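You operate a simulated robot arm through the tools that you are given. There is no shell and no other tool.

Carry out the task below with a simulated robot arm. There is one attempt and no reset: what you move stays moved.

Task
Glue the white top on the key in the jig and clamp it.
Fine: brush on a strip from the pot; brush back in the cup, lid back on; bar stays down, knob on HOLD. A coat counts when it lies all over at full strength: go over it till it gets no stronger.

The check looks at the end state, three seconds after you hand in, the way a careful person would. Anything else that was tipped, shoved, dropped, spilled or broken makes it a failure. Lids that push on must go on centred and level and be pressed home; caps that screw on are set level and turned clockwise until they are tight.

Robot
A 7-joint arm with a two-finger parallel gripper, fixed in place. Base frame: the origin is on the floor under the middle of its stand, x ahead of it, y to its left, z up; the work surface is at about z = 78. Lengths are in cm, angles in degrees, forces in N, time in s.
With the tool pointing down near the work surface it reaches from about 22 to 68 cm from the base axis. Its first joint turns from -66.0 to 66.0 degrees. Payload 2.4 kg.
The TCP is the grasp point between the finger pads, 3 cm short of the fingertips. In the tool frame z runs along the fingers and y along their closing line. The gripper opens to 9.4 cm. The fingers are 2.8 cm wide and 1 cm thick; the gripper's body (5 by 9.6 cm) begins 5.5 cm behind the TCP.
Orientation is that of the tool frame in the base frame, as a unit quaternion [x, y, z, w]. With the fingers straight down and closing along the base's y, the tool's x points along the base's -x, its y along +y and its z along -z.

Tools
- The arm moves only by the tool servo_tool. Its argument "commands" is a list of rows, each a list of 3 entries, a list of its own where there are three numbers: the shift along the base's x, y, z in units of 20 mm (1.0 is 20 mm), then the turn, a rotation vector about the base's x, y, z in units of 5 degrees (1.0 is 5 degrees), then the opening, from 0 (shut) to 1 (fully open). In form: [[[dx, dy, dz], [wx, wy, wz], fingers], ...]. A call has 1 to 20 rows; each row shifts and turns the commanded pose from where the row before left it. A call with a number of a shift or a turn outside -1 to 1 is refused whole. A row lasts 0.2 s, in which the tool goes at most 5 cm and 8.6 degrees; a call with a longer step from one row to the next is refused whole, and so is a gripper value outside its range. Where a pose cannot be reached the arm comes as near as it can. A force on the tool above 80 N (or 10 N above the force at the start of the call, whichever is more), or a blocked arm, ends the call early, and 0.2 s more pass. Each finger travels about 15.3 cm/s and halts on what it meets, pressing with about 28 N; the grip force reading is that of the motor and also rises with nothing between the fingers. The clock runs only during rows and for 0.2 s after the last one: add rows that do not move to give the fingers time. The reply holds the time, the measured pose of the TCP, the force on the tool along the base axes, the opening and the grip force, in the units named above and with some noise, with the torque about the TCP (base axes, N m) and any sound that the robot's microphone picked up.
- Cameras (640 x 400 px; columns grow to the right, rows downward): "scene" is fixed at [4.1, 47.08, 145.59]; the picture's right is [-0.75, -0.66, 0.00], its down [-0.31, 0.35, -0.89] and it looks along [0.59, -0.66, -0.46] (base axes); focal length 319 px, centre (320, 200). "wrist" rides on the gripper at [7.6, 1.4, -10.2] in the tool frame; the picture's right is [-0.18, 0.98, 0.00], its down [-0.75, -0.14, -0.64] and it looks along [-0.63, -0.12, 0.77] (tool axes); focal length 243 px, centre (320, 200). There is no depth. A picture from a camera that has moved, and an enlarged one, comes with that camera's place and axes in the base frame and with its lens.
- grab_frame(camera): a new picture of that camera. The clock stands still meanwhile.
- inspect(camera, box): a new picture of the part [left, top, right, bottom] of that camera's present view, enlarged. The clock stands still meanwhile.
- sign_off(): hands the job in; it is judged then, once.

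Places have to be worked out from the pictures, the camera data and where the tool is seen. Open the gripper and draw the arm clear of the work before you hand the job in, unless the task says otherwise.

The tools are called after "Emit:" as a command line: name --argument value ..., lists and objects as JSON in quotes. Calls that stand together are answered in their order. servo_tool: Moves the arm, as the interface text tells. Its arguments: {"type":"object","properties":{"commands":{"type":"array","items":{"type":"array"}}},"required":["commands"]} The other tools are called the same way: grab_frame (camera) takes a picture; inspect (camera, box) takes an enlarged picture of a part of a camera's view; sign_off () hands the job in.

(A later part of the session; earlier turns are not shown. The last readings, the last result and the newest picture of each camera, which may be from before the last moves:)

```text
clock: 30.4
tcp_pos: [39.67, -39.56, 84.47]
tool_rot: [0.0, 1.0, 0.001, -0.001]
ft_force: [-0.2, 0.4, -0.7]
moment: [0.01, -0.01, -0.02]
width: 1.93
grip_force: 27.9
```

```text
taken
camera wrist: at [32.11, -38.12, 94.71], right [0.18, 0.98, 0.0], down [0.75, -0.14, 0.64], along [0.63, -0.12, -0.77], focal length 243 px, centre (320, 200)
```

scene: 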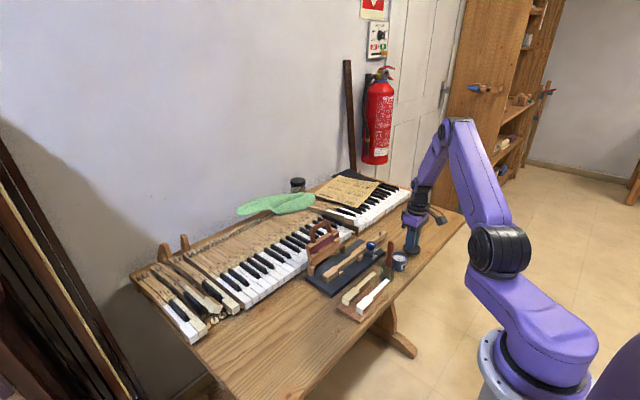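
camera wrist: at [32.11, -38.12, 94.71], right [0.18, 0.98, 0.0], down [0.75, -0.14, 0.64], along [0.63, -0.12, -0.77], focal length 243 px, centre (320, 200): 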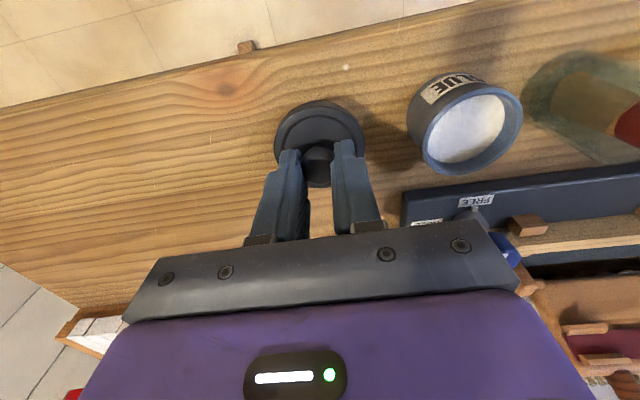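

Lid is over clear table. I lower in small steps to find contact.

Emit:
servo_tool --commands '[[[0, 0, -0.2], [0, 0, 0], 0], [[0, 0, -0.2], [0, 0, 0], 0], [[0, 0, -0.15], [0, 0, 0], 0], [[0, 0, 0], [0, 0, 0], 0]]'

Emit:
inspect --camera "scene" --box '[395, 215, 435, 265]'

```text
clock: 31.4
tcp_pos: [39.75, -39.54, 83.5]
tool_rot: [0.001, 1.0, 0.0, -0.001]
ft_force: [1.1, 0.2, -0.1]
moment: [0.0, 0.04, 0.0]
width: 1.9
grip_force: 28.3
```

```text
8.00 times, centred on (415, 240) of scene
camera zoom: at [4.1, 47.08, 145.59], right [-0.75, -0.66, 0.0], down [-0.31, 0.35, -0.89], along [0.59, -0.66, -0.46], focal length 2553 px, centre (-440, -120)
```

zoom: 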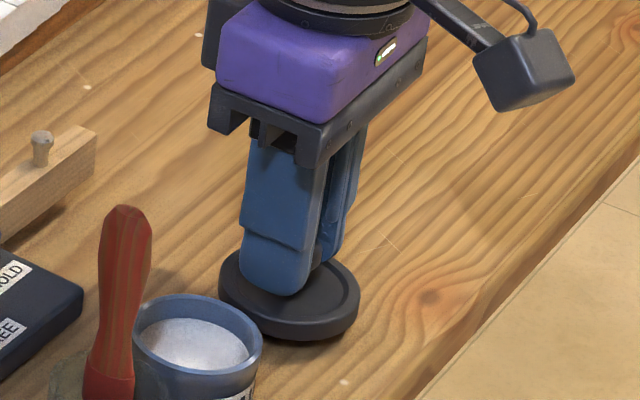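

Emit:
servo_tool --commands '[[[0, 0, -0.1], [0, 0, 0], 0], [[0, 0, -0.1], [0, 0, 0], 0], [[0, 0, 0], [0, 0, 0], 0]]'

```text
clock: 32.2
tcp_pos: [39.84, -39.6, 82.93]
tool_rot: [0.0, 1.0, 0.0, 0.0]
ft_force: [0.1, 0.6, -0.7]
moment: [-0.01, 0.04, 0.0]
width: 1.94
grip_force: 28.3
```

No contact yet at z≈83; I keep lowering in small steps.

Emit:
servo_tool --commands '[[[0, 0, -0.1], [0, 0, 0], 0], [[0, 0, -0.05], [0, 0, 0], 0], [[0, 0, 0], [0, 0, 0], 0]]'

Emit:
inspect --camera "scene" --box '[400, 235, 430, 265]'

```text
clock: 33.0
tcp_pos: [39.77, -39.49, 82.82]
tool_rot: [0.0, 1.0, 0.0, 0.0]
ft_force: [-0.8, 0.2, 0.2]
moment: [0.0, 0.02, 0.0]
width: 1.9
grip_force: 28.2
```

```text
13.33 times, centred on (415, 250) of scene
camera zoom: at [4.1, 47.08, 145.59], right [-0.75, -0.66, 0.0], down [-0.31, 0.35, -0.89], along [0.59, -0.66, -0.46], focal length 4255 px, centre (-947, -467)
```

zoom: 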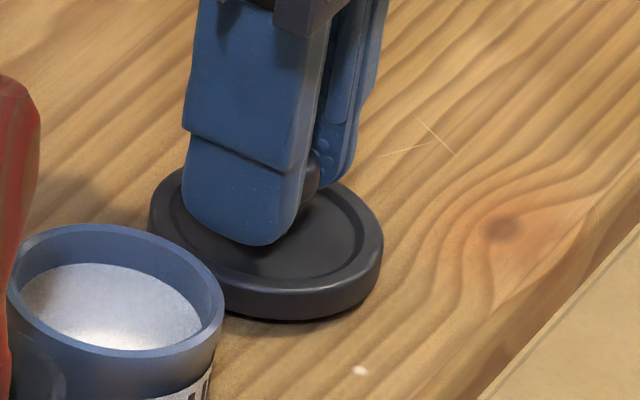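

Emit:
servo_tool --commands '[[[0, 0, -0.08], [0, 0, 0], 0], [[0, 0, -0.05], [0, 0, 0], 0], [[0, 0, 0], [0, 0, 0], 0]]'

```text
clock: 33.8
tcp_pos: [39.81, -39.65, 82.4]
tool_rot: [-0.001, 1.0, 0.0, 0.0]
ft_force: [-0.5, -0.6, -0.1]
moment: [-0.02, 0.01, -0.03]
width: 1.91
grip_force: 27.9
```

Emit:
servo_tool --commands '[[[0, 0, -0.06], [0, 0, 0], 0], [[0, 0, -0.06], [0, 0, 0], 0], [[0, 0, 0], [0, 0, 0], 0]]'

Emit:
inspect --camera "scene" --box '[400, 235, 430, 265]'

```text
clock: 34.6
tcp_pos: [39.87, -39.54, 82.26]
tool_rot: [0.0, 1.0, -0.001, 0.0]
ft_force: [-2.8, 2.9, 13.6]
moment: [0.06, 0.12, 0.07]
width: 1.95
grip_force: 28.0
```

```text
13.33 times, centred on (415, 250) of scene
camera zoom: at [4.08, 47.1, 145.58], right [-0.75, -0.66, 0.0], down [-0.31, 0.35, -0.89], along [0.59, -0.66, -0.46], focal length 4255 px, centre (-947, -467)
```

zoom: 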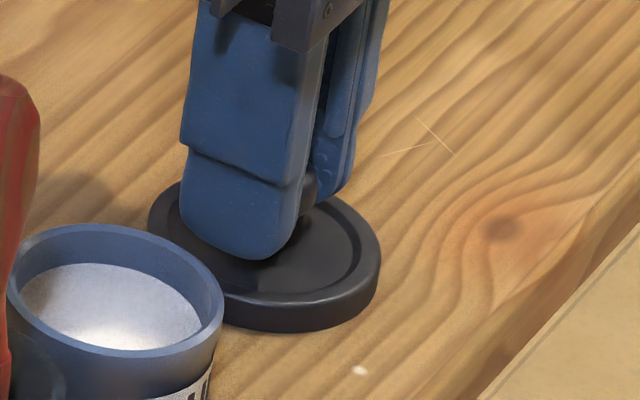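

Lid is down on the table (13 N contact). I release it and rise.

Emit:
servo_tool --commands '[[[0, 0, 0.04], [0, 0, 0], 0.15], [[0, 0, 0], [0, 0, 0], 0.3], [[0, 0, 0], [0, 0, 0], 0.45], [[0, 0, 0.6], [0, 0, 0], 0.45], [[0, 0, 1], [0, 0, 0], 0.45], [[0, 0, 1], [0, 0, 0], 0.45], [[0, 0, 1], [0, 0, 0], 0.45], [[0, 0.5, 1], [0, 0, 0], 0.45], [[0, 0.9, 1], [0, 0, 0], 0.45], [[0, 0.9, 1], [0, 0, 0], 0.45], [[0, 0.9, 0], [0, 0, 0], 0.45], [[0, 0.9, 0], [0, 0, 0], 0.45], [[0, 0.9, 0], [0, 0, 0], 0.45], [[0, 0.9, 0], [0, 0, 0], 0.45], [[0, 0.9, 0], [0, 0, 0], 0.45], [[0, 0.9, 0], [0, 0, 0], 0.45], [[0, 0, 0], [0, 0, 0], 0.45]]'

Emit:
grab_frame --camera "wrist"

Emit:
inspect --camera "wrist" --box '[240, 60, 440, 190]'

Emit:
inspect --camera "scene" --box '[370, 225, 430, 275]'

```text
clock: 38.2
tcp_pos: [39.69, -24.05, 95.68]
tool_rot: [0.0, 1.0, -0.001, 0.0]
ft_force: [0.6, 0.3, -0.3]
moment: [0.02, 0.01, -0.02]
width: 4.23
grip_force: 0.1
```

```text
taken
camera wrist: at [32.1, -22.62, 105.87], right [0.18, 0.98, 0.0], down [0.75, -0.14, 0.64], along [0.63, -0.12, -0.77], focal length 243 px, centre (320, 200)
```

wrist: 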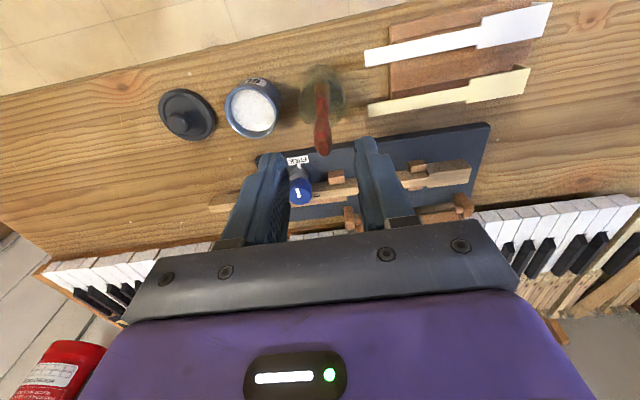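

```text
3.08 times, centred on (340, 125) of wrist
camera zoom: at [32.1, -22.62, 105.87], right [0.18, 0.98, 0.0], down [0.75, -0.14, 0.64], along [0.63, -0.12, -0.77], focal length 746 px, centre (258, 431)
```

zoom: 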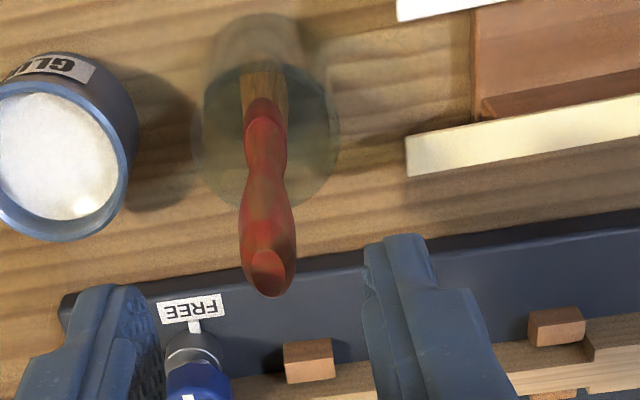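

```text
8.00 times, centred on (400, 250) of scene
camera zoom: at [4.1, 47.08, 145.59], right [-0.75, -0.66, 0.0], down [-0.31, 0.35, -0.89], along [0.59, -0.66, -0.46], focal length 2553 px, centre (-320, -200)
```

zoom: 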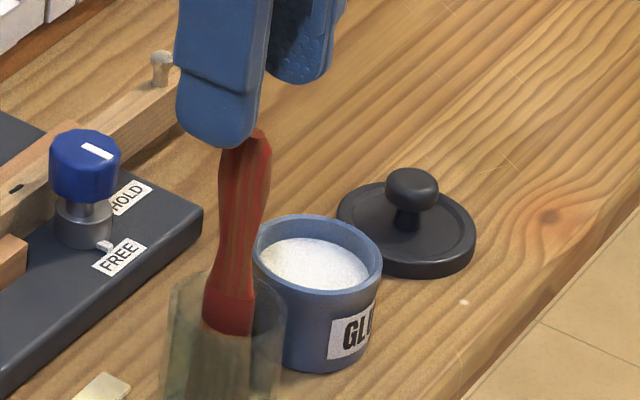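

The brush handle top is at about (39.45, -23.85, 91.5), leaning ~3° in x. I move over it, descend with fingers either side at z≈89, and check before closing.

Emit:
servo_tool --commands '[[[-0.165, 0.155, 0], [0, 0, 0], 0.45], [[0, 0, -0.8], [0, 0, 0], 0.45], [[0, 0, -0.8], [0, 0, 0], 0.45], [[0, 0, -0.8], [0, 0, 0], 0.45], [[0, 0, -0.88], [0, 0, 0], 0.45], [[0, 0, 0], [0, 0, 0], 0.45]]'

Emit:
inspect --camera "wrist" --box '[240, 60, 400, 220]'

Emit:
inspect --camera "scene" --box '[370, 225, 420, 285]'

```text
clock: 39.6
tcp_pos: [39.4, -23.82, 89.11]
tool_rot: [0.0, 1.0, 0.001, 0.0]
ft_force: [0.0, 0.1, 0.0]
moment: [0.0, 0.02, 0.0]
width: 4.24
grip_force: 0.1
```

```text
2.50 times, centred on (320, 140) of wrist
camera zoom: at [31.82, -22.41, 99.25], right [0.18, 0.98, 0.0], down [0.75, -0.14, 0.64], along [0.63, -0.12, -0.77], focal length 606 px, centre (320, 350)
```

zoom: 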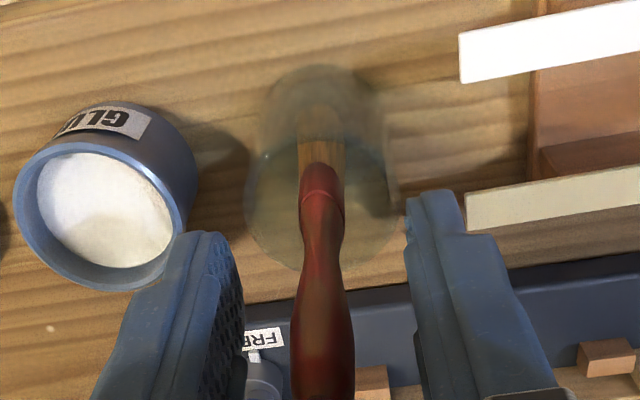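

```text
6.67 times, centred on (395, 255) of scene
camera zoom: at [4.1, 47.08, 145.59], right [-0.75, -0.66, 0.0], down [-0.31, 0.35, -0.89], along [0.59, -0.66, -0.46], focal length 2127 px, centre (-180, -167)
```

zoom: 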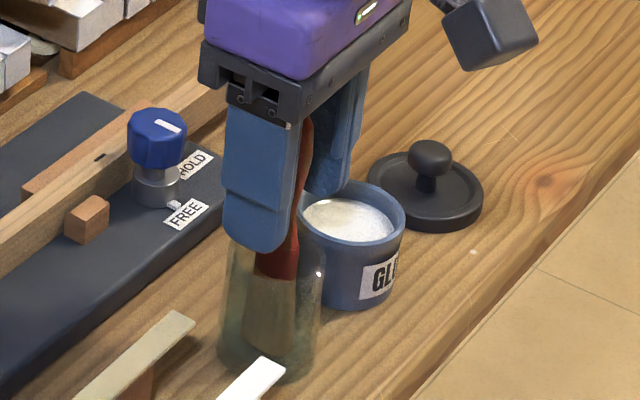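

Centered. I close on the handle.

Emit:
servo_tool --commands '[[[0, 0, 0], [0, 0, 0], 0.35], [[0, 0, 0], [0, 0, 0], 0.25], [[0, 0, 0], [0, 0, 0], 0.15], [[0, 0, 0], [0, 0, 0], 0.05], [[0, 0, 0], [0, 0, 0], 0.0]]'

Emit:
inspect --camera "wrist" --box '[240, 60, 400, 220]'

Emit:
inspect --camera "scene" --box '[370, 225, 420, 285]'

```text
clock: 40.8
tcp_pos: [39.42, -23.91, 89.0]
tool_rot: [0.0, 1.0, 0.0, 0.0]
ft_force: [0.9, 0.0, 0.1]
moment: [-0.01, 0.02, 0.03]
width: 1.28
grip_force: 27.5
```

```text
2.50 times, centred on (320, 140) of wrist
camera zoom: at [31.81, -22.41, 99.28], right [0.18, 0.98, 0.0], down [0.75, -0.14, 0.64], along [0.63, -0.12, -0.77], focal length 606 px, centre (320, 350)
```

zoom: 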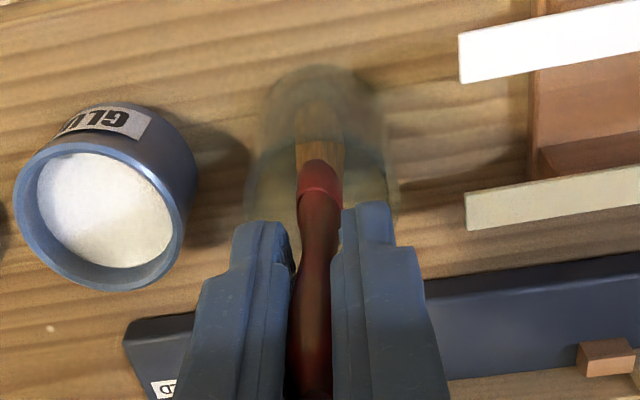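

```text
6.67 times, centred on (395, 255) of scene
camera zoom: at [4.1, 47.08, 145.59], right [-0.75, -0.66, 0.0], down [-0.31, 0.35, -0.89], along [0.59, -0.66, -0.46], focal length 2127 px, centre (-180, -167)
```

zoom: 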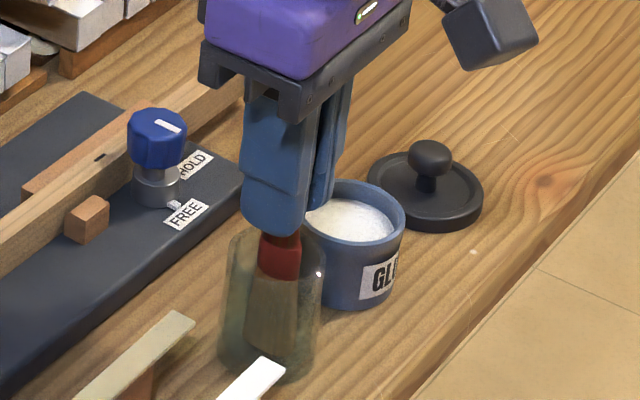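

Handle gripped (1.28 cm). I lift straight up and carry the brush over the pot.

Emit:
servo_tool --commands '[[[0, 0, 0.5], [0, 0, 0], 0], [[0, 0, 0.8], [0, 0, 0], 0], [[0, 0, 0.9], [0, 0, 0], 0], [[0, 0, 0.9], [0, 0, 0], 0], [[0, 0, 0.9], [0, 0, 0], 0], [[0, 0, 0], [0, 0, 0], 0]]'

Emit:
inspect --camera "wrist" --box '[240, 60, 400, 220]'

Emit:
inspect --camera "scene" --box '[370, 220, 430, 285]'

```text
clock: 42.2
tcp_pos: [39.47, -23.81, 97.15]
tool_rot: [0.0, 1.0, 0.001, 0.0]
ft_force: [0.2, -0.4, -0.5]
moment: [0.02, 0.01, 0.04]
width: 1.3
grip_force: 28.2
```

```text
2.50 times, centred on (320, 140) of wrist
camera zoom: at [31.9, -22.33, 107.31], right [0.18, 0.98, 0.0], down [0.75, -0.14, 0.64], along [0.63, -0.12, -0.77], focal length 606 px, centre (320, 350)
```

zoom: 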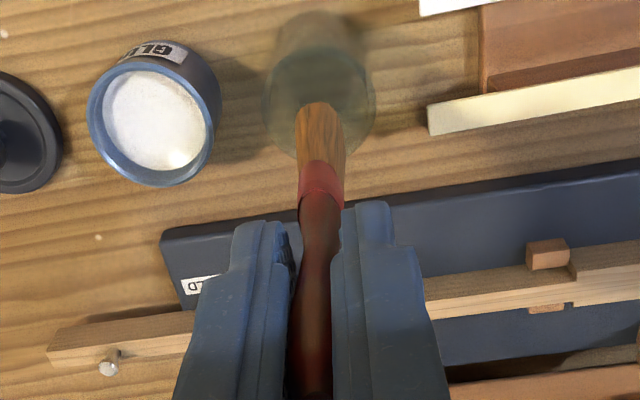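

```text
6.15 times, centred on (400, 252) of scene
camera zoom: at [4.1, 47.08, 145.59], right [-0.75, -0.66, 0.0], down [-0.31, 0.35, -0.89], along [0.59, -0.66, -0.46], focal length 1964 px, centre (-172, -123)
```

zoom: 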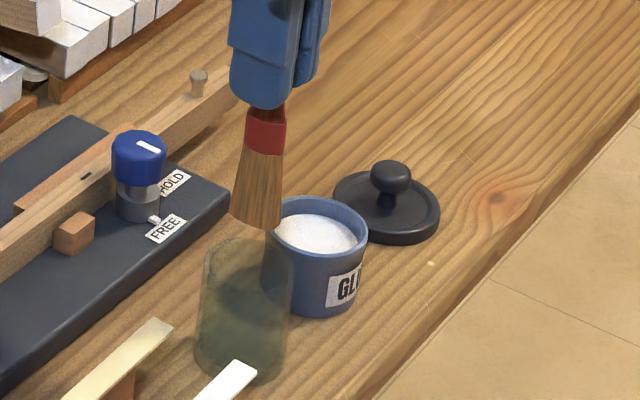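

Emit:
inspect --camera "scene" --box '[385, 230, 415, 262]'

Emit:
inspect --camera "wrist" --box '[290, 80, 350, 140]'

```text
12.50 times, centred on (400, 246) of scene
camera zoom: at [4.1, 47.08, 145.59], right [-0.75, -0.66, 0.0], down [-0.31, 0.35, -0.89], along [0.59, -0.66, -0.46], focal length 3989 px, centre (-680, -375)
```

zoom: 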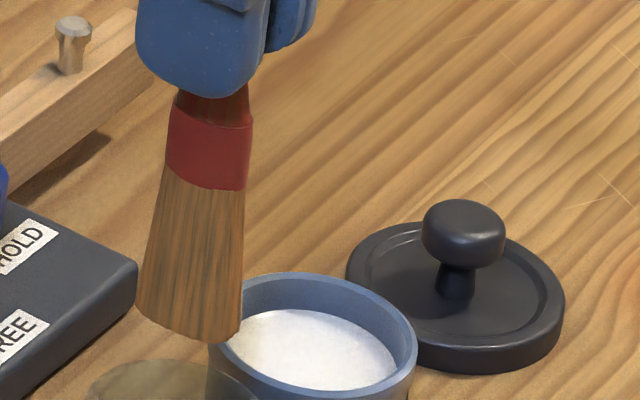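

```text
6.67 times, centred on (320, 110) of wrist
camera zoom: at [31.9, -22.33, 107.31], right [0.18, 0.98, 0.0], down [0.75, -0.14, 0.64], along [0.63, -0.12, -0.77], focal length 1618 px, centre (320, 800)
```

zoom: 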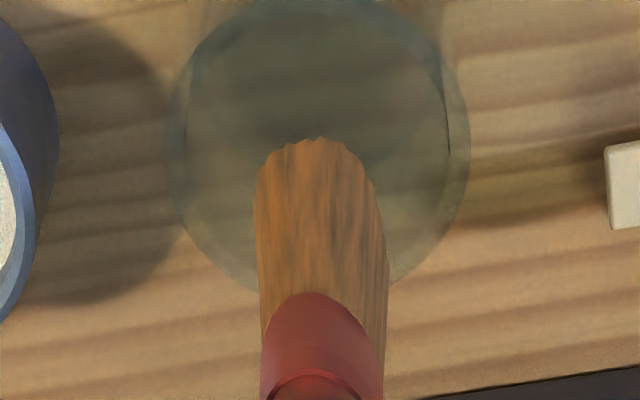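

The bristles are a flat oval (wide in x, about 3 cm, thin in y), nearly vertical. I move over the pot centre and verify before dipping.

Emit:
servo_tool --commands '[[[0.15, -0.755, 0], [0, 0, 0], 0], [[0, -0.9, 0], [0, 0, 0], 0], [[0, -0.9, 0], [0, 0, 0], 0], [[0, -0.9, 0], [0, 0, 0], 0], [[0, -0.1, 0], [0, 0, 0], 0], [[0, 0, -0.5], [0, 0, 0], 0], [[0, 0, -0.5], [0, 0, 0], 0], [[0, 0, 0], [0, 0, 0], 0]]'

Emit:
inspect --camera "wrist" --box '[270, 70, 370, 170]'

Emit:
inspect --camera "scene" --box '[385, 230, 425, 276]'

```text
clock: 44.0
tcp_pos: [39.73, -30.91, 94.91]
tool_rot: [0.0, 1.0, 0.0, -0.001]
ft_force: [-0.2, 0.0, 0.3]
moment: [-0.01, 0.0, 0.0]
width: 1.27
grip_force: 28.5
```

```text
4.00 times, centred on (320, 120) of wrist
camera zoom: at [32.15, -29.43, 105.1], right [0.18, 0.98, 0.0], down [0.75, -0.14, 0.64], along [0.63, -0.12, -0.77], focal length 970 px, centre (320, 520)
```

zoom: 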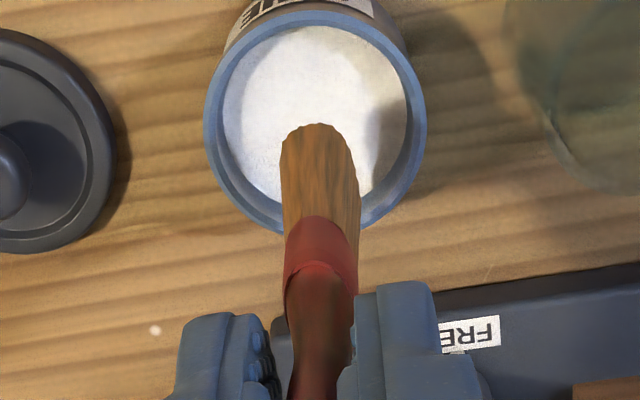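

```text
8.70 times, centred on (405, 253) of scene
camera zoom: at [4.1, 47.08, 145.59], right [-0.75, -0.66, 0.0], down [-0.31, 0.35, -0.89], along [0.59, -0.66, -0.46], focal length 2775 px, centre (-419, -261)
```

zoom: 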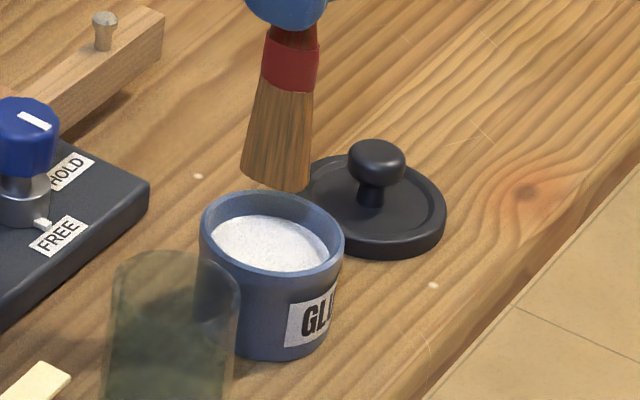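

The tip is slightly toward +x of the pot centre; I shift -0.35 cm and lower toward the glue surface.

Emit:
servo_tool --commands '[[[-0.175, 0, 0], [0, 0, 0], 0], [[0, 0, -0.5], [0, 0, 0], 0], [[0, 0, -0.5], [0, 0, 0], 0], [[0, 0, -0.4], [0, 0, 0], 0], [[0, 0, 0], [0, 0, 0], 0]]'

Emit:
inspect --camera "wrist" --box '[270, 70, 370, 170]'

Emit:
inspect --camera "scene" --box '[385, 230, 425, 276]'

```text
clock: 45.2
tcp_pos: [39.3, -30.84, 92.1]
tool_rot: [-0.001, 1.0, 0.001, 0.0]
ft_force: [1.3, -0.1, 0.4]
moment: [-0.03, 0.02, 0.01]
width: 1.29
grip_force: 27.9
```

```text
4.00 times, centred on (320, 120) of wrist
camera zoom: at [31.77, -29.45, 102.35], right [0.18, 0.98, 0.0], down [0.75, -0.14, 0.64], along [0.63, -0.12, -0.77], focal length 970 px, centre (320, 520)
```

zoom: 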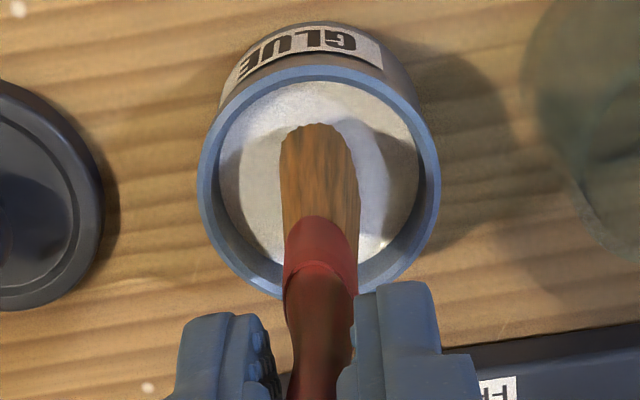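

```text
8.70 times, centred on (405, 253) of scene
camera zoom: at [4.1, 47.08, 145.59], right [-0.75, -0.66, 0.0], down [-0.31, 0.35, -0.89], along [0.59, -0.66, -0.46], focal length 2775 px, centre (-419, -261)
```

zoom: 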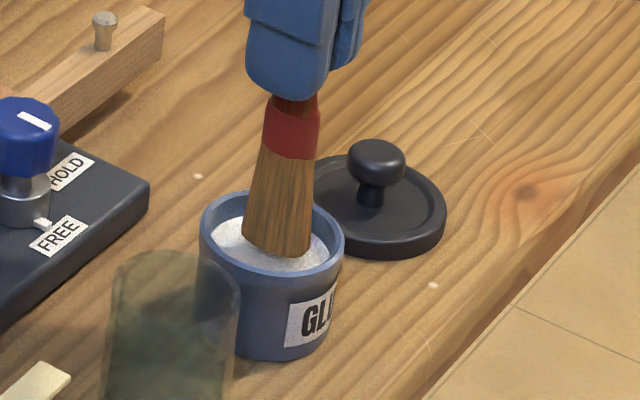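

The tip is inside the rim, just at the glue surface. I dip about 1.2 cm more.

Emit:
servo_tool --commands '[[[0, 0, -0.3], [0, 0, 0], 0], [[0, 0, -0.3], [0, 0, 0], 0], [[0, 0, 0], [0, 0, 0], 0], [[0, 0, 0], [0, 0, 0], 0]]'

Emit:
inspect --camera "scene" --box '[385, 230, 425, 276]'

```text
clock: 46.2
tcp_pos: [39.26, -30.85, 90.93]
tool_rot: [0.001, 1.0, 0.001, 0.0]
ft_force: [0.1, -0.5, 0.9]
moment: [-0.02, 0.04, 0.03]
width: 1.27
grip_force: 28.3
```

```text
8.70 times, centred on (405, 253) of scene
camera zoom: at [4.1, 47.08, 145.59], right [-0.75, -0.66, 0.0], down [-0.31, 0.35, -0.89], along [0.59, -0.66, -0.46], focal length 2775 px, centre (-419, -261)
```

zoom: 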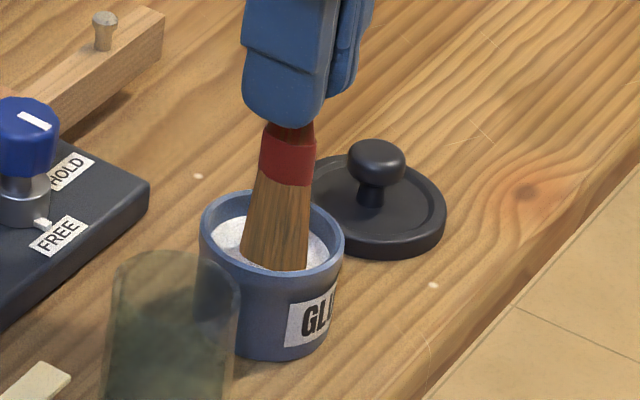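

No resistance. A little deeper, then lift just above to see whether the bristles carry glue.

Emit:
servo_tool --commands '[[[0, 0, -0.2], [0, 0, 0], 0], [[0, 0, 0], [0, 0, 0], 0], [[0, 0, 0], [0, 0, 0], 0], [[0, 0, 0.5], [0, 0, 0], 0], [[0, 0, 0.8], [0, 0, 0], 0], [[0, 0, 0.9], [0, 0, 0], 0], [[0, 0, 0], [0, 0, 0], 0]]'

Emit:
inspect --camera "scene" --box '[385, 230, 425, 276]'

Emit:
inspect --camera "wrist" --box '[270, 70, 370, 170]'

```text
clock: 47.8
tcp_pos: [39.2, -31.01, 94.96]
tool_rot: [0.0, 1.0, 0.0, 0.0]
ft_force: [0.0, 0.1, -0.7]
moment: [0.0, 0.04, -0.01]
width: 1.29
grip_force: 27.8
```

```text
8.70 times, centred on (405, 253) of scene
camera zoom: at [4.1, 47.08, 145.59], right [-0.75, -0.66, 0.0], down [-0.31, 0.35, -0.89], along [0.59, -0.66, -0.46], focal length 2775 px, centre (-419, -261)
```

zoom: 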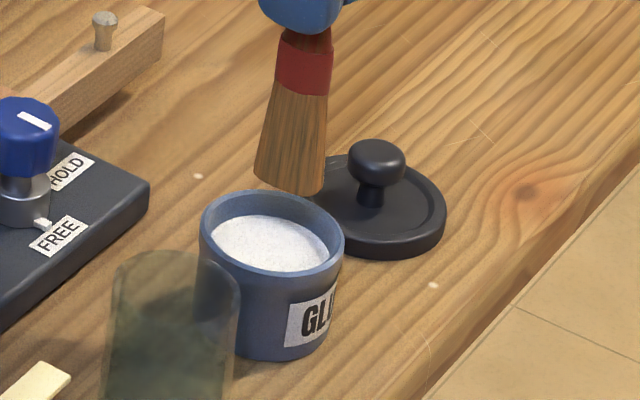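

```text
4.00 times, centred on (320, 120) of wrist
camera zoom: at [31.64, -29.47, 105.17], right [0.18, 0.98, 0.0], down [0.75, -0.14, 0.64], along [0.63, -0.12, -0.77], focal length 970 px, centre (320, 520)
```

zoom: 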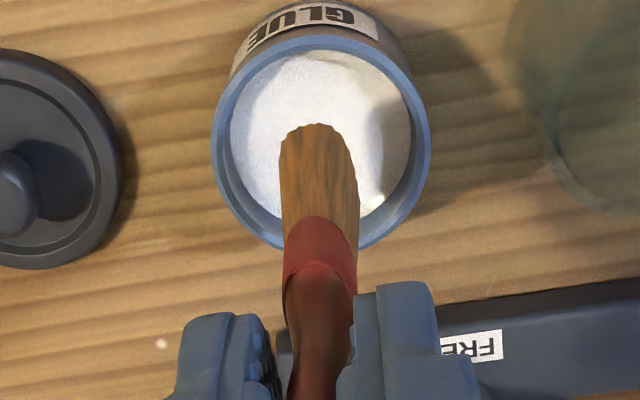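

Emit:
inspect --camera "scene" --box '[398, 235, 412, 256]'

Emit:
inspect --camera "wrist" --box '[300, 90, 340, 130]'

```text
16.00 times, centred on (405, 246) of scene
camera zoom: at [4.1, 47.08, 145.59], right [-0.75, -0.66, 0.0], down [-0.31, 0.35, -0.89], along [0.59, -0.66, -0.46], focal length 5106 px, centre (-1040, -528)
```

zoom: 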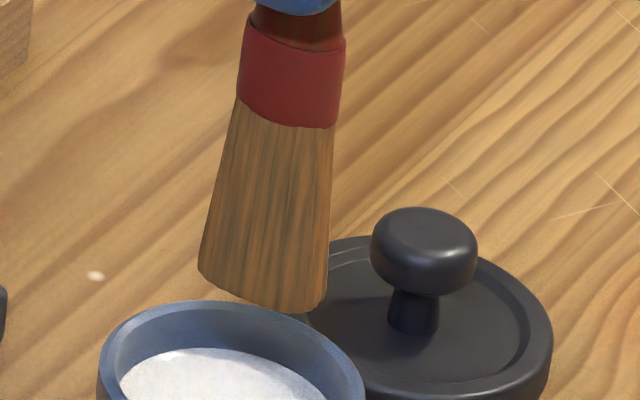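

```text
10.00 times, centred on (320, 110) of wrist
camera zoom: at [31.64, -29.47, 105.17], right [0.18, 0.98, 0.0], down [0.75, -0.14, 0.64], along [0.63, -0.12, -0.77], focal length 2426 px, centre (320, 1100)
```

zoom: 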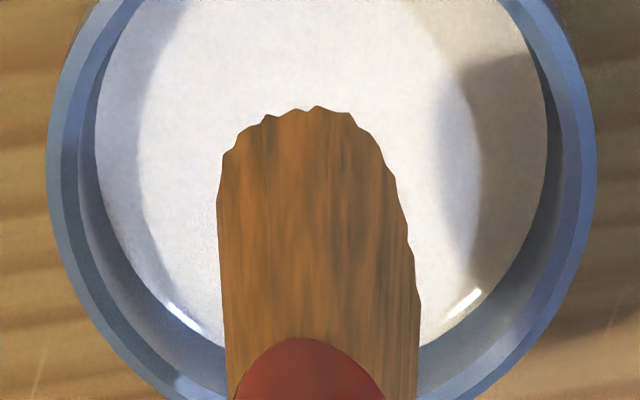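

The bristles still look dry, so that dip was likely too shallow. I dip deeper, watching the force, and dwell.

Emit:
servo_tool --commands '[[[0, 0, -0.9], [0, 0, 0], 0], [[0, 0, -0.9], [0, 0, 0], 0], [[0, 0, -0.5], [0, 0, 0], 0], [[0, 0, -0.2], [0, 0, 0], 0], [[0, 0, 0], [0, 0, 0], 0]]'

Emit:
inspect --camera "scene" --box '[385, 230, 425, 276]'

Emit:
inspect --camera "wrist" --box '[270, 70, 370, 170]'

```text
clock: 49.0
tcp_pos: [39.39, -30.87, 90.32]
tool_rot: [0.0, 1.0, -0.002, 0.004]
ft_force: [-3.8, 6.9, 55.5]
moment: [0.79, 0.19, 0.1]
width: 1.31
grip_force: 27.7
```

```text
8.70 times, centred on (405, 253) of scene
camera zoom: at [4.02, 47.15, 145.56], right [-0.75, -0.66, 0.0], down [-0.31, 0.35, -0.89], along [0.59, -0.66, -0.46], focal length 2775 px, centre (-419, -261)
```

zoom: 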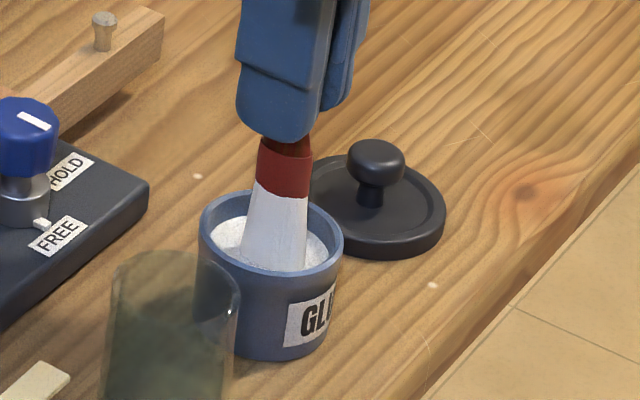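

```text
4.00 times, centred on (320, 120) of wrist
camera zoom: at [31.81, -29.45, 100.41], right [0.18, 0.98, 0.0], down [0.75, -0.14, 0.65], along [0.64, -0.12, -0.76], focal length 970 px, centre (320, 520)
```

zoom: 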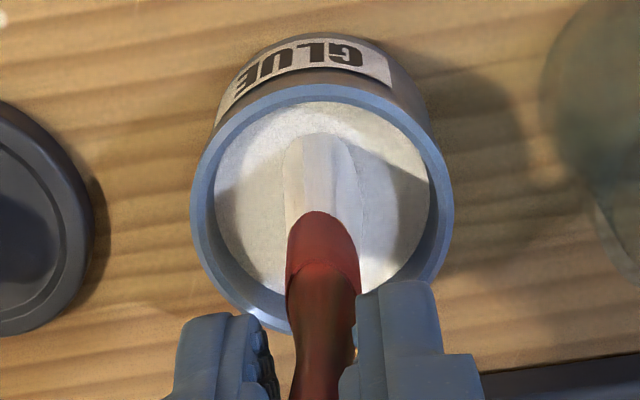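

The bristles are now coated white, and I hit firm contact (55 N), so I raise straight out at once.

Emit:
servo_tool --commands '[[[0, 0, 0.4], [0, 0, 0], 0], [[0, 0, 0.5], [0, 0, 0], 0], [[0, 0, 0.9], [0, 0, 0], 0], [[0, 0, 0.9], [0, 0, 0], 0], [[0, 0, 0.5], [0, 0, 0], 0], [[0, 0, 0], [0, 0, 0], 0]]'

Emit:
inspect --camera "scene" --box '[385, 225, 425, 276]'

Emit:
inspect --camera "wrist" --box '[270, 70, 370, 170]'

```text
clock: 50.4
tcp_pos: [39.36, -30.89, 96.44]
tool_rot: [0.0, 1.0, 0.001, 0.001]
ft_force: [0.1, 1.1, -0.4]
moment: [-0.01, 0.01, 0.01]
width: 1.34
grip_force: 28.3
```

```text
7.84 times, centred on (405, 250) of scene
camera zoom: at [4.1, 47.08, 145.59], right [-0.75, -0.66, 0.0], down [-0.31, 0.35, -0.89], along [0.59, -0.66, -0.46], focal length 2503 px, centre (-347, -196)
```

zoom: 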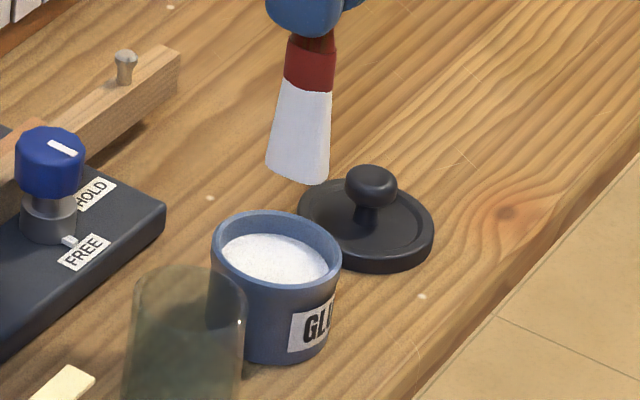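

```text
4.00 times, centred on (320, 120) of wrist
camera zoom: at [31.74, -29.46, 106.63], right [0.18, 0.98, 0.0], down [0.75, -0.14, 0.64], along [0.63, -0.12, -0.77], focal length 970 px, centre (320, 520)
```

zoom: 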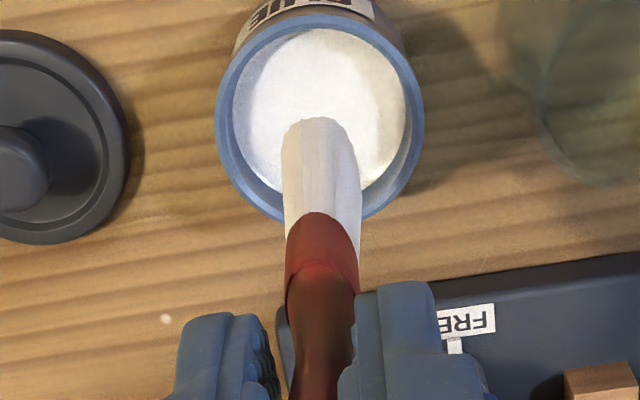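

Brush is loaded. I carry it over the key head (tip well above everything) and then check the height above the key.

Emit:
servo_tool --commands '[[[0, 0, 0.5], [0, 0, 0], 0], [[0.6, 0.9, 0], [0, 0, 0], 0], [[0.6, 0.9, 0], [0, 0, 0], 0], [[0.6, 0.9, 0], [0, 0, 0], 0], [[0.6, 0.9, 0], [0, 0, 0], 0], [[0.6, 0.9, 0], [0, 0, 0], 0], [[0.6, 0.9, 0], [0, 0, 0], 0], [[0.6, 0.9, 0], [0, 0, 0], 0], [[0.6, 0.9, 0], [0, 0, 0], 0], [[0.6, 0.9, 0], [0, 0, 0], 0], [[0.6, 0.9, 0], [0, 0, 0], 0], [[0.075, 0.9, 0], [0, 0, 0], 0], [[0, 0.9, -0.3], [0, 0, 0], 0], [[0, 0, -0.8], [0, 0, 0], 0], [[0, 0, 0], [0, 0, 0], 0]]'

Emit:
inspect --camera "wrist" --box '[240, 60, 400, 220]'

Emit:
inspect --camera "scene" --box '[300, 200, 400, 290]'

```text
clock: 53.6
tcp_pos: [51.48, -9.27, 95.21]
tool_rot: [0.0, 1.0, 0.0, -0.001]
ft_force: [-0.1, -0.7, 0.8]
moment: [0.04, 0.0, 0.01]
width: 1.32
grip_force: 28.6
```

```text
2.50 times, centred on (320, 140) of wrist
camera zoom: at [43.9, -7.85, 105.37], right [0.18, 0.98, 0.0], down [0.75, -0.14, 0.64], along [0.63, -0.12, -0.77], focal length 606 px, centre (320, 350)
```

zoom: 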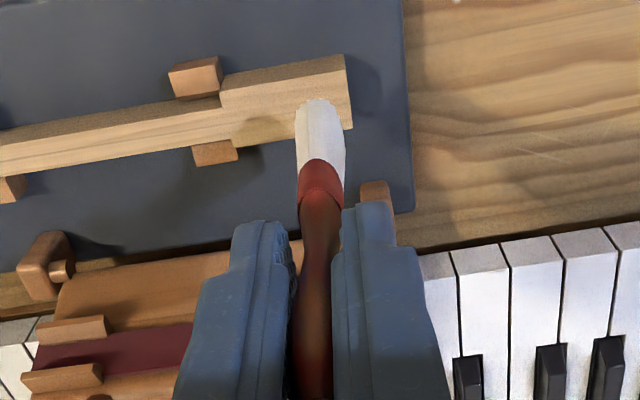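

```text
4.44 times, centred on (350, 245) of scene
camera zoom: at [4.1, 47.08, 145.59], right [-0.75, -0.66, 0.0], down [-0.31, 0.35, -0.89], along [0.59, -0.66, -0.46], focal length 1418 px, centre (187, 0)
```

zoom: 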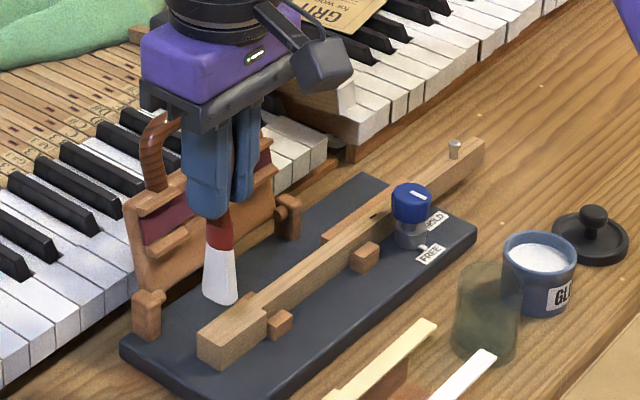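

Tip is above the key head. I lower in small steps until light contact.

Emit:
servo_tool --commands '[[[0, 0, -0.5], [0, 0, 0], 0], [[0, 0, -0.4], [0, 0, 0], 0], [[0, 0, -0.2], [0, 0, 0], 0], [[0, 0, 0], [0, 0, 0], 0]]'

Emit:
inspect --camera "wrist" --box '[260, 70, 380, 170]'

Emit:
inspect --camera "scene" --box '[320, 245, 365, 290]'

```text
clock: 54.6
tcp_pos: [51.47, -9.4, 92.94]
tool_rot: [0.0, 1.0, 0.0, 0.001]
ft_force: [0.7, -0.6, 0.4]
moment: [0.0, -0.02, 0.02]
width: 1.3
grip_force: 27.8
```

```text
4.00 times, centred on (320, 120) of wrist
camera zoom: at [43.91, -7.86, 103.17], right [0.18, 0.98, 0.0], down [0.75, -0.14, 0.64], along [0.63, -0.12, -0.77], focal length 970 px, centre (320, 520)
```

zoom: 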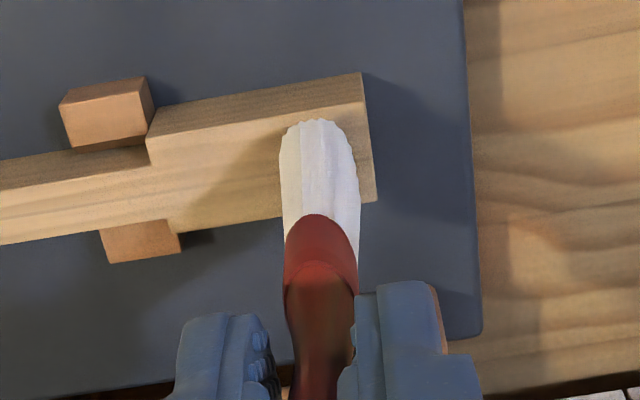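

```text
8.89 times, centred on (342, 268) of scene
camera zoom: at [4.1, 47.08, 145.59], right [-0.75, -0.66, 0.0], down [-0.31, 0.35, -0.89], along [0.59, -0.66, -0.46], focal length 2837 px, centre (120, -400)
```

zoom: 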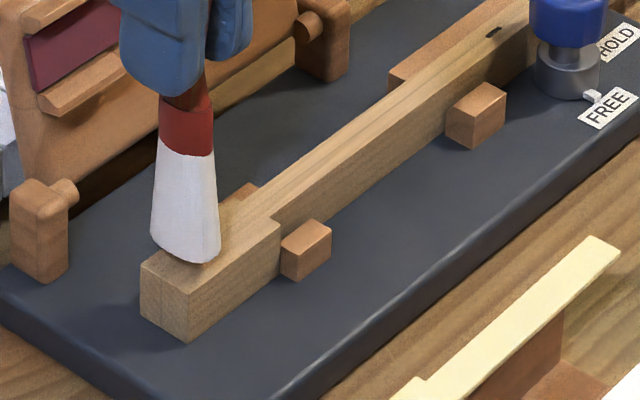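

Emit:
servo_tool --commands '[[[0, 0, -0.1], [0, 0, 0], 0], [[0, 0, -0.05], [0, 0, 0], 0], [[0, 0, 0], [0, 0, 0], 0]]'

Emit:
inspect --camera "scene" --box '[320, 245, 365, 290]'

```text
clock: 55.4
tcp_pos: [51.36, -9.33, 92.7]
tool_rot: [0.0, 1.0, 0.0, 0.0]
ft_force: [1.4, -0.4, -0.5]
moment: [0.02, 0.0, 0.0]
width: 1.31
grip_force: 27.7
```

```text
8.89 times, centred on (342, 268) of scene
camera zoom: at [4.1, 47.08, 145.59], right [-0.75, -0.66, 0.0], down [-0.31, 0.35, -0.89], along [0.59, -0.66, -0.46], focal length 2837 px, centre (120, -400)
```

zoom: 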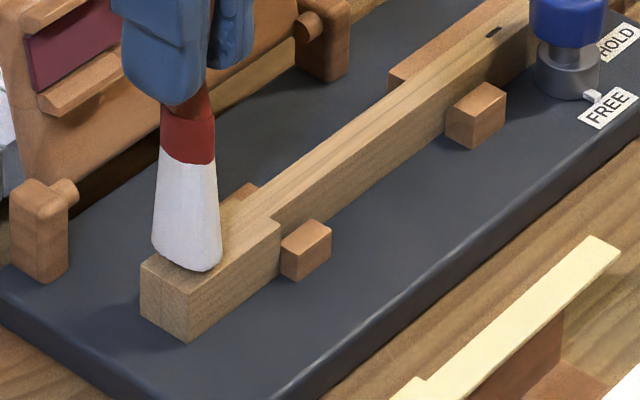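

Emit:
servo_tool --commands '[[[0, 0, -0.08], [0, 0, 0], 0], [[0, 0, -0.05], [0, 0, 0], 0], [[0, 0, 0], [0, 0, 0], 0]]'

Emit:
inspect --camera "scene" --box '[320, 245, 365, 290]'

```text
clock: 56.2
tcp_pos: [51.42, -9.23, 92.4]
tool_rot: [0.0, 1.0, 0.0, 0.0]
ft_force: [0.5, -0.9, -0.2]
moment: [0.01, 0.0, 0.04]
width: 1.3
grip_force: 27.9
```

```text
8.89 times, centred on (342, 268) of scene
camera zoom: at [4.1, 47.08, 145.59], right [-0.75, -0.66, 0.0], down [-0.31, 0.35, -0.89], along [0.59, -0.66, -0.46], focal length 2837 px, centre (120, -400)
```

zoom: 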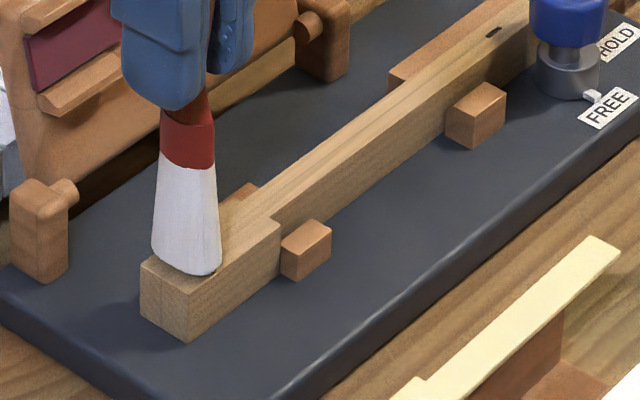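

Emit:
servo_tool --commands '[[[0, 0, -0.06], [0, 0, 0], 0], [[0, 0, -0.05], [0, 0, 0], 0], [[0, 0, 0], [0, 0, 0], 0]]'

Emit:
inspect --camera "scene" --box '[320, 245, 365, 290]'

```text
clock: 57.0
tcp_pos: [51.37, -9.43, 92.19]
tool_rot: [0.0, 1.0, 0.0, 0.0]
ft_force: [-0.4, 0.1, -0.8]
moment: [-0.01, -0.02, 0.01]
width: 1.31
grip_force: 27.6
```

```text
8.89 times, centred on (342, 268) of scene
camera zoom: at [4.1, 47.08, 145.59], right [-0.75, -0.66, 0.0], down [-0.31, 0.35, -0.89], along [0.59, -0.66, -0.46], focal length 2837 px, centre (120, -400)
```

zoom: 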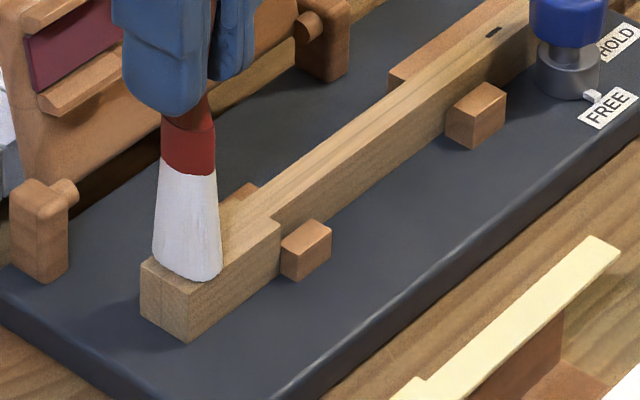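

Emit:
servo_tool --commands '[[[0, 0, -0.06], [0, 0, 0], 0], [[0, 0, -0.05], [0, 0, 0], 0], [[0, 0, 0], [0, 0, 0], 0]]'

Emit:
inspect --camera "scene" --box '[320, 245, 365, 290]'

```text
clock: 57.8
tcp_pos: [51.56, -9.37, 92.11]
tool_rot: [0.0, 1.0, -0.001, 0.0]
ft_force: [-5.1, 1.0, 20.9]
moment: [0.08, 0.52, -0.02]
width: 1.28
grip_force: 28.4
```

```text
8.89 times, centred on (342, 268) of scene
camera zoom: at [4.05, 47.09, 145.58], right [-0.75, -0.66, 0.0], down [-0.31, 0.35, -0.89], along [0.59, -0.66, -0.46], focal length 2837 px, centre (120, -400)
```

zoom: 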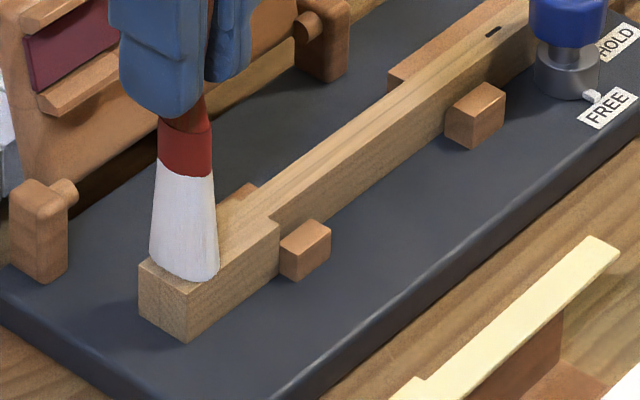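

Contact at z≈92.1 (21 N is more than needed). I ease up slightly and make a first slow stroke toward the tail.

Emit:
servo_tool --commands '[[[0, 0, 0.04], [0, 0, 0], 0], [[0, -0.2, 0], [0, 0, 0], 0], [[0, -0.3, 0], [0, 0, 0], 0], [[0, -0.3, 0], [0, 0, 0], 0], [[0, -0.3, 0], [0, 0, 0], 0], [[0, -0.3, 0], [0, 0, 0], 0]]'

Emit:
inspect --camera "scene" --box '[320, 245, 365, 290]'

Emit:
inspect --camera "wrist" --box '[260, 70, 380, 170]'

```text
clock: 59.2
tcp_pos: [51.53, -12.13, 92.0]
tool_rot: [0.001, 1.0, -0.001, 0.0]
ft_force: [-0.8, 5.4, 12.6]
moment: [0.5, -0.03, 0.0]
width: 1.29
grip_force: 28.1
```

```text
8.89 times, centred on (342, 268) of scene
camera zoom: at [4.08, 47.09, 145.58], right [-0.75, -0.66, 0.0], down [-0.31, 0.35, -0.89], along [0.59, -0.66, -0.46], focal length 2837 px, centre (120, -400)
```

zoom: 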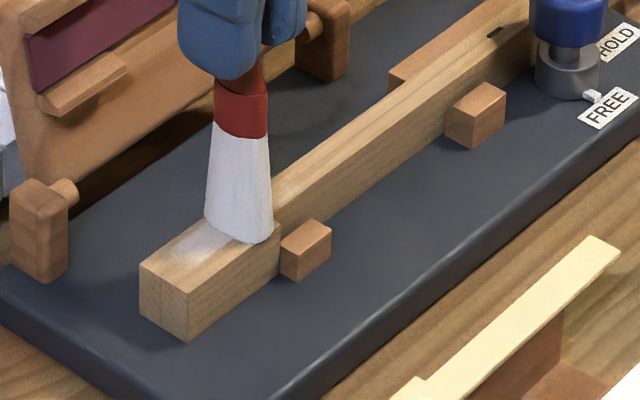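

```text
4.00 times, centred on (320, 120) of wrist
camera zoom: at [43.84, -10.62, 102.28], right [0.18, 0.98, 0.0], down [0.75, -0.14, 0.64], along [0.63, -0.12, -0.77], focal length 970 px, centre (320, 520)
```

zoom: 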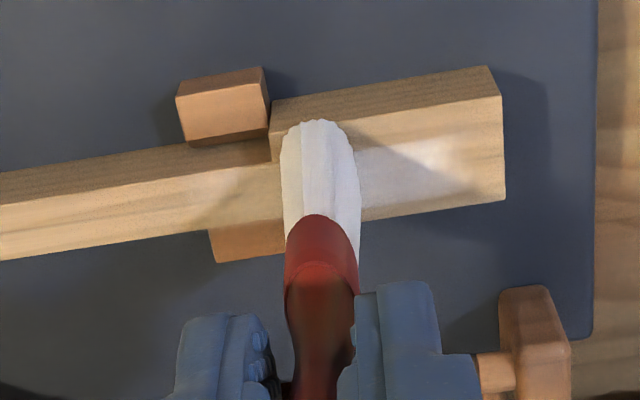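

A faint white film is being laid. I continue the stroke down the tail.

Emit:
servo_tool --commands '[[[0, -0.3, 0], [0, 0, 0], 0], [[0, -0.3, 0], [0, 0, 0], 0], [[0, -0.3, 0], [0, 0, 0], 0], [[0, -0.3, 0], [0, 0, 0], 0], [[0, -0.3, 0], [0, 0, 0], 0], [[0, -0.3, 0], [0, 0, 0], 0], [[0, -0.3, 0], [0, 0, 0], 0], [[0, -0.3, 0], [0, 0, 0], 0], [[0, -0.3, 0], [0, 0, 0], 0], [[0, -0.3, 0], [0, 0, 0], 0], [[0, -0.3, 0], [0, 0, 0], 0], [[0, -0.3, 0], [0, 0, 0], 0], [[0, -0.3, 0], [0, 0, 0], 0], [[0, -0.3, 0], [0, 0, 0], 0], [[0, -0.3, 0], [0, 0, 0], 0]]'

Emit:
inspect --camera "scene" --box '[320, 230, 380, 290]'

Emit:
inspect --camera "wrist" --box '[240, 60, 460, 200]'

```text
clock: 62.4
tcp_pos: [51.54, -21.17, 92.1]
tool_rot: [0.0, 1.0, 0.0, 0.0]
ft_force: [-0.6, 0.9, 1.3]
moment: [0.03, -0.01, 0.03]
width: 1.19
grip_force: 28.1
```

```text
6.67 times, centred on (350, 260) of scene
camera zoom: at [4.1, 47.08, 145.59], right [-0.75, -0.66, 0.0], down [-0.31, 0.35, -0.89], along [0.59, -0.66, -0.46], focal length 2127 px, centre (120, -200)
```

zoom: 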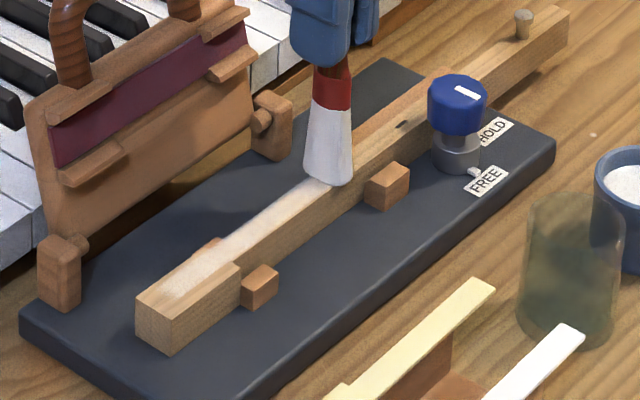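

```text
2.86 times, centred on (350, 130) of wrist
camera zoom: at [43.94, -19.7, 102.3], right [0.18, 0.98, 0.0], down [0.75, -0.14, 0.64], along [0.63, -0.12, -0.77], focal length 693 px, centre (234, 400)
```

zoom: 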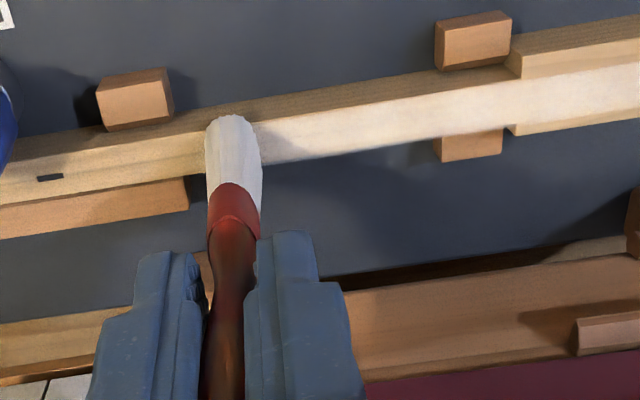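

Emit:
inspect --camera "wrist" --box '[340, 80, 460, 160]'

Emit:
inspect --camera "scene" --box '[328, 250, 358, 285]'

```text
5.00 times, centred on (400, 120) of wrist
camera zoom: at [43.94, -19.7, 102.3], right [0.18, 0.98, 0.0], down [0.75, -0.14, 0.64], along [0.63, -0.12, -0.77], focal length 1213 px, centre (-80, 600)
```

zoom: 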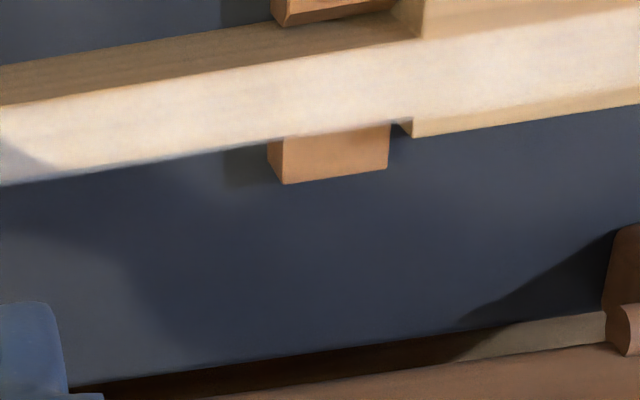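

```text
11.43 times, centred on (343, 268) of scene
camera zoom: at [4.1, 47.08, 145.59], right [-0.75, -0.66, 0.0], down [-0.31, 0.35, -0.89], along [0.59, -0.66, -0.46], focal length 3647 px, centre (57, -571)
```

zoom: 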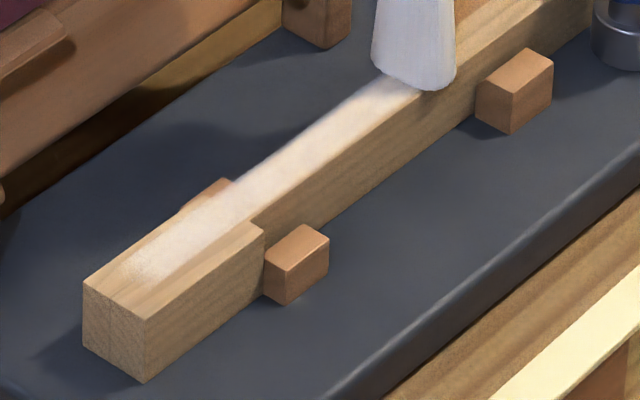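

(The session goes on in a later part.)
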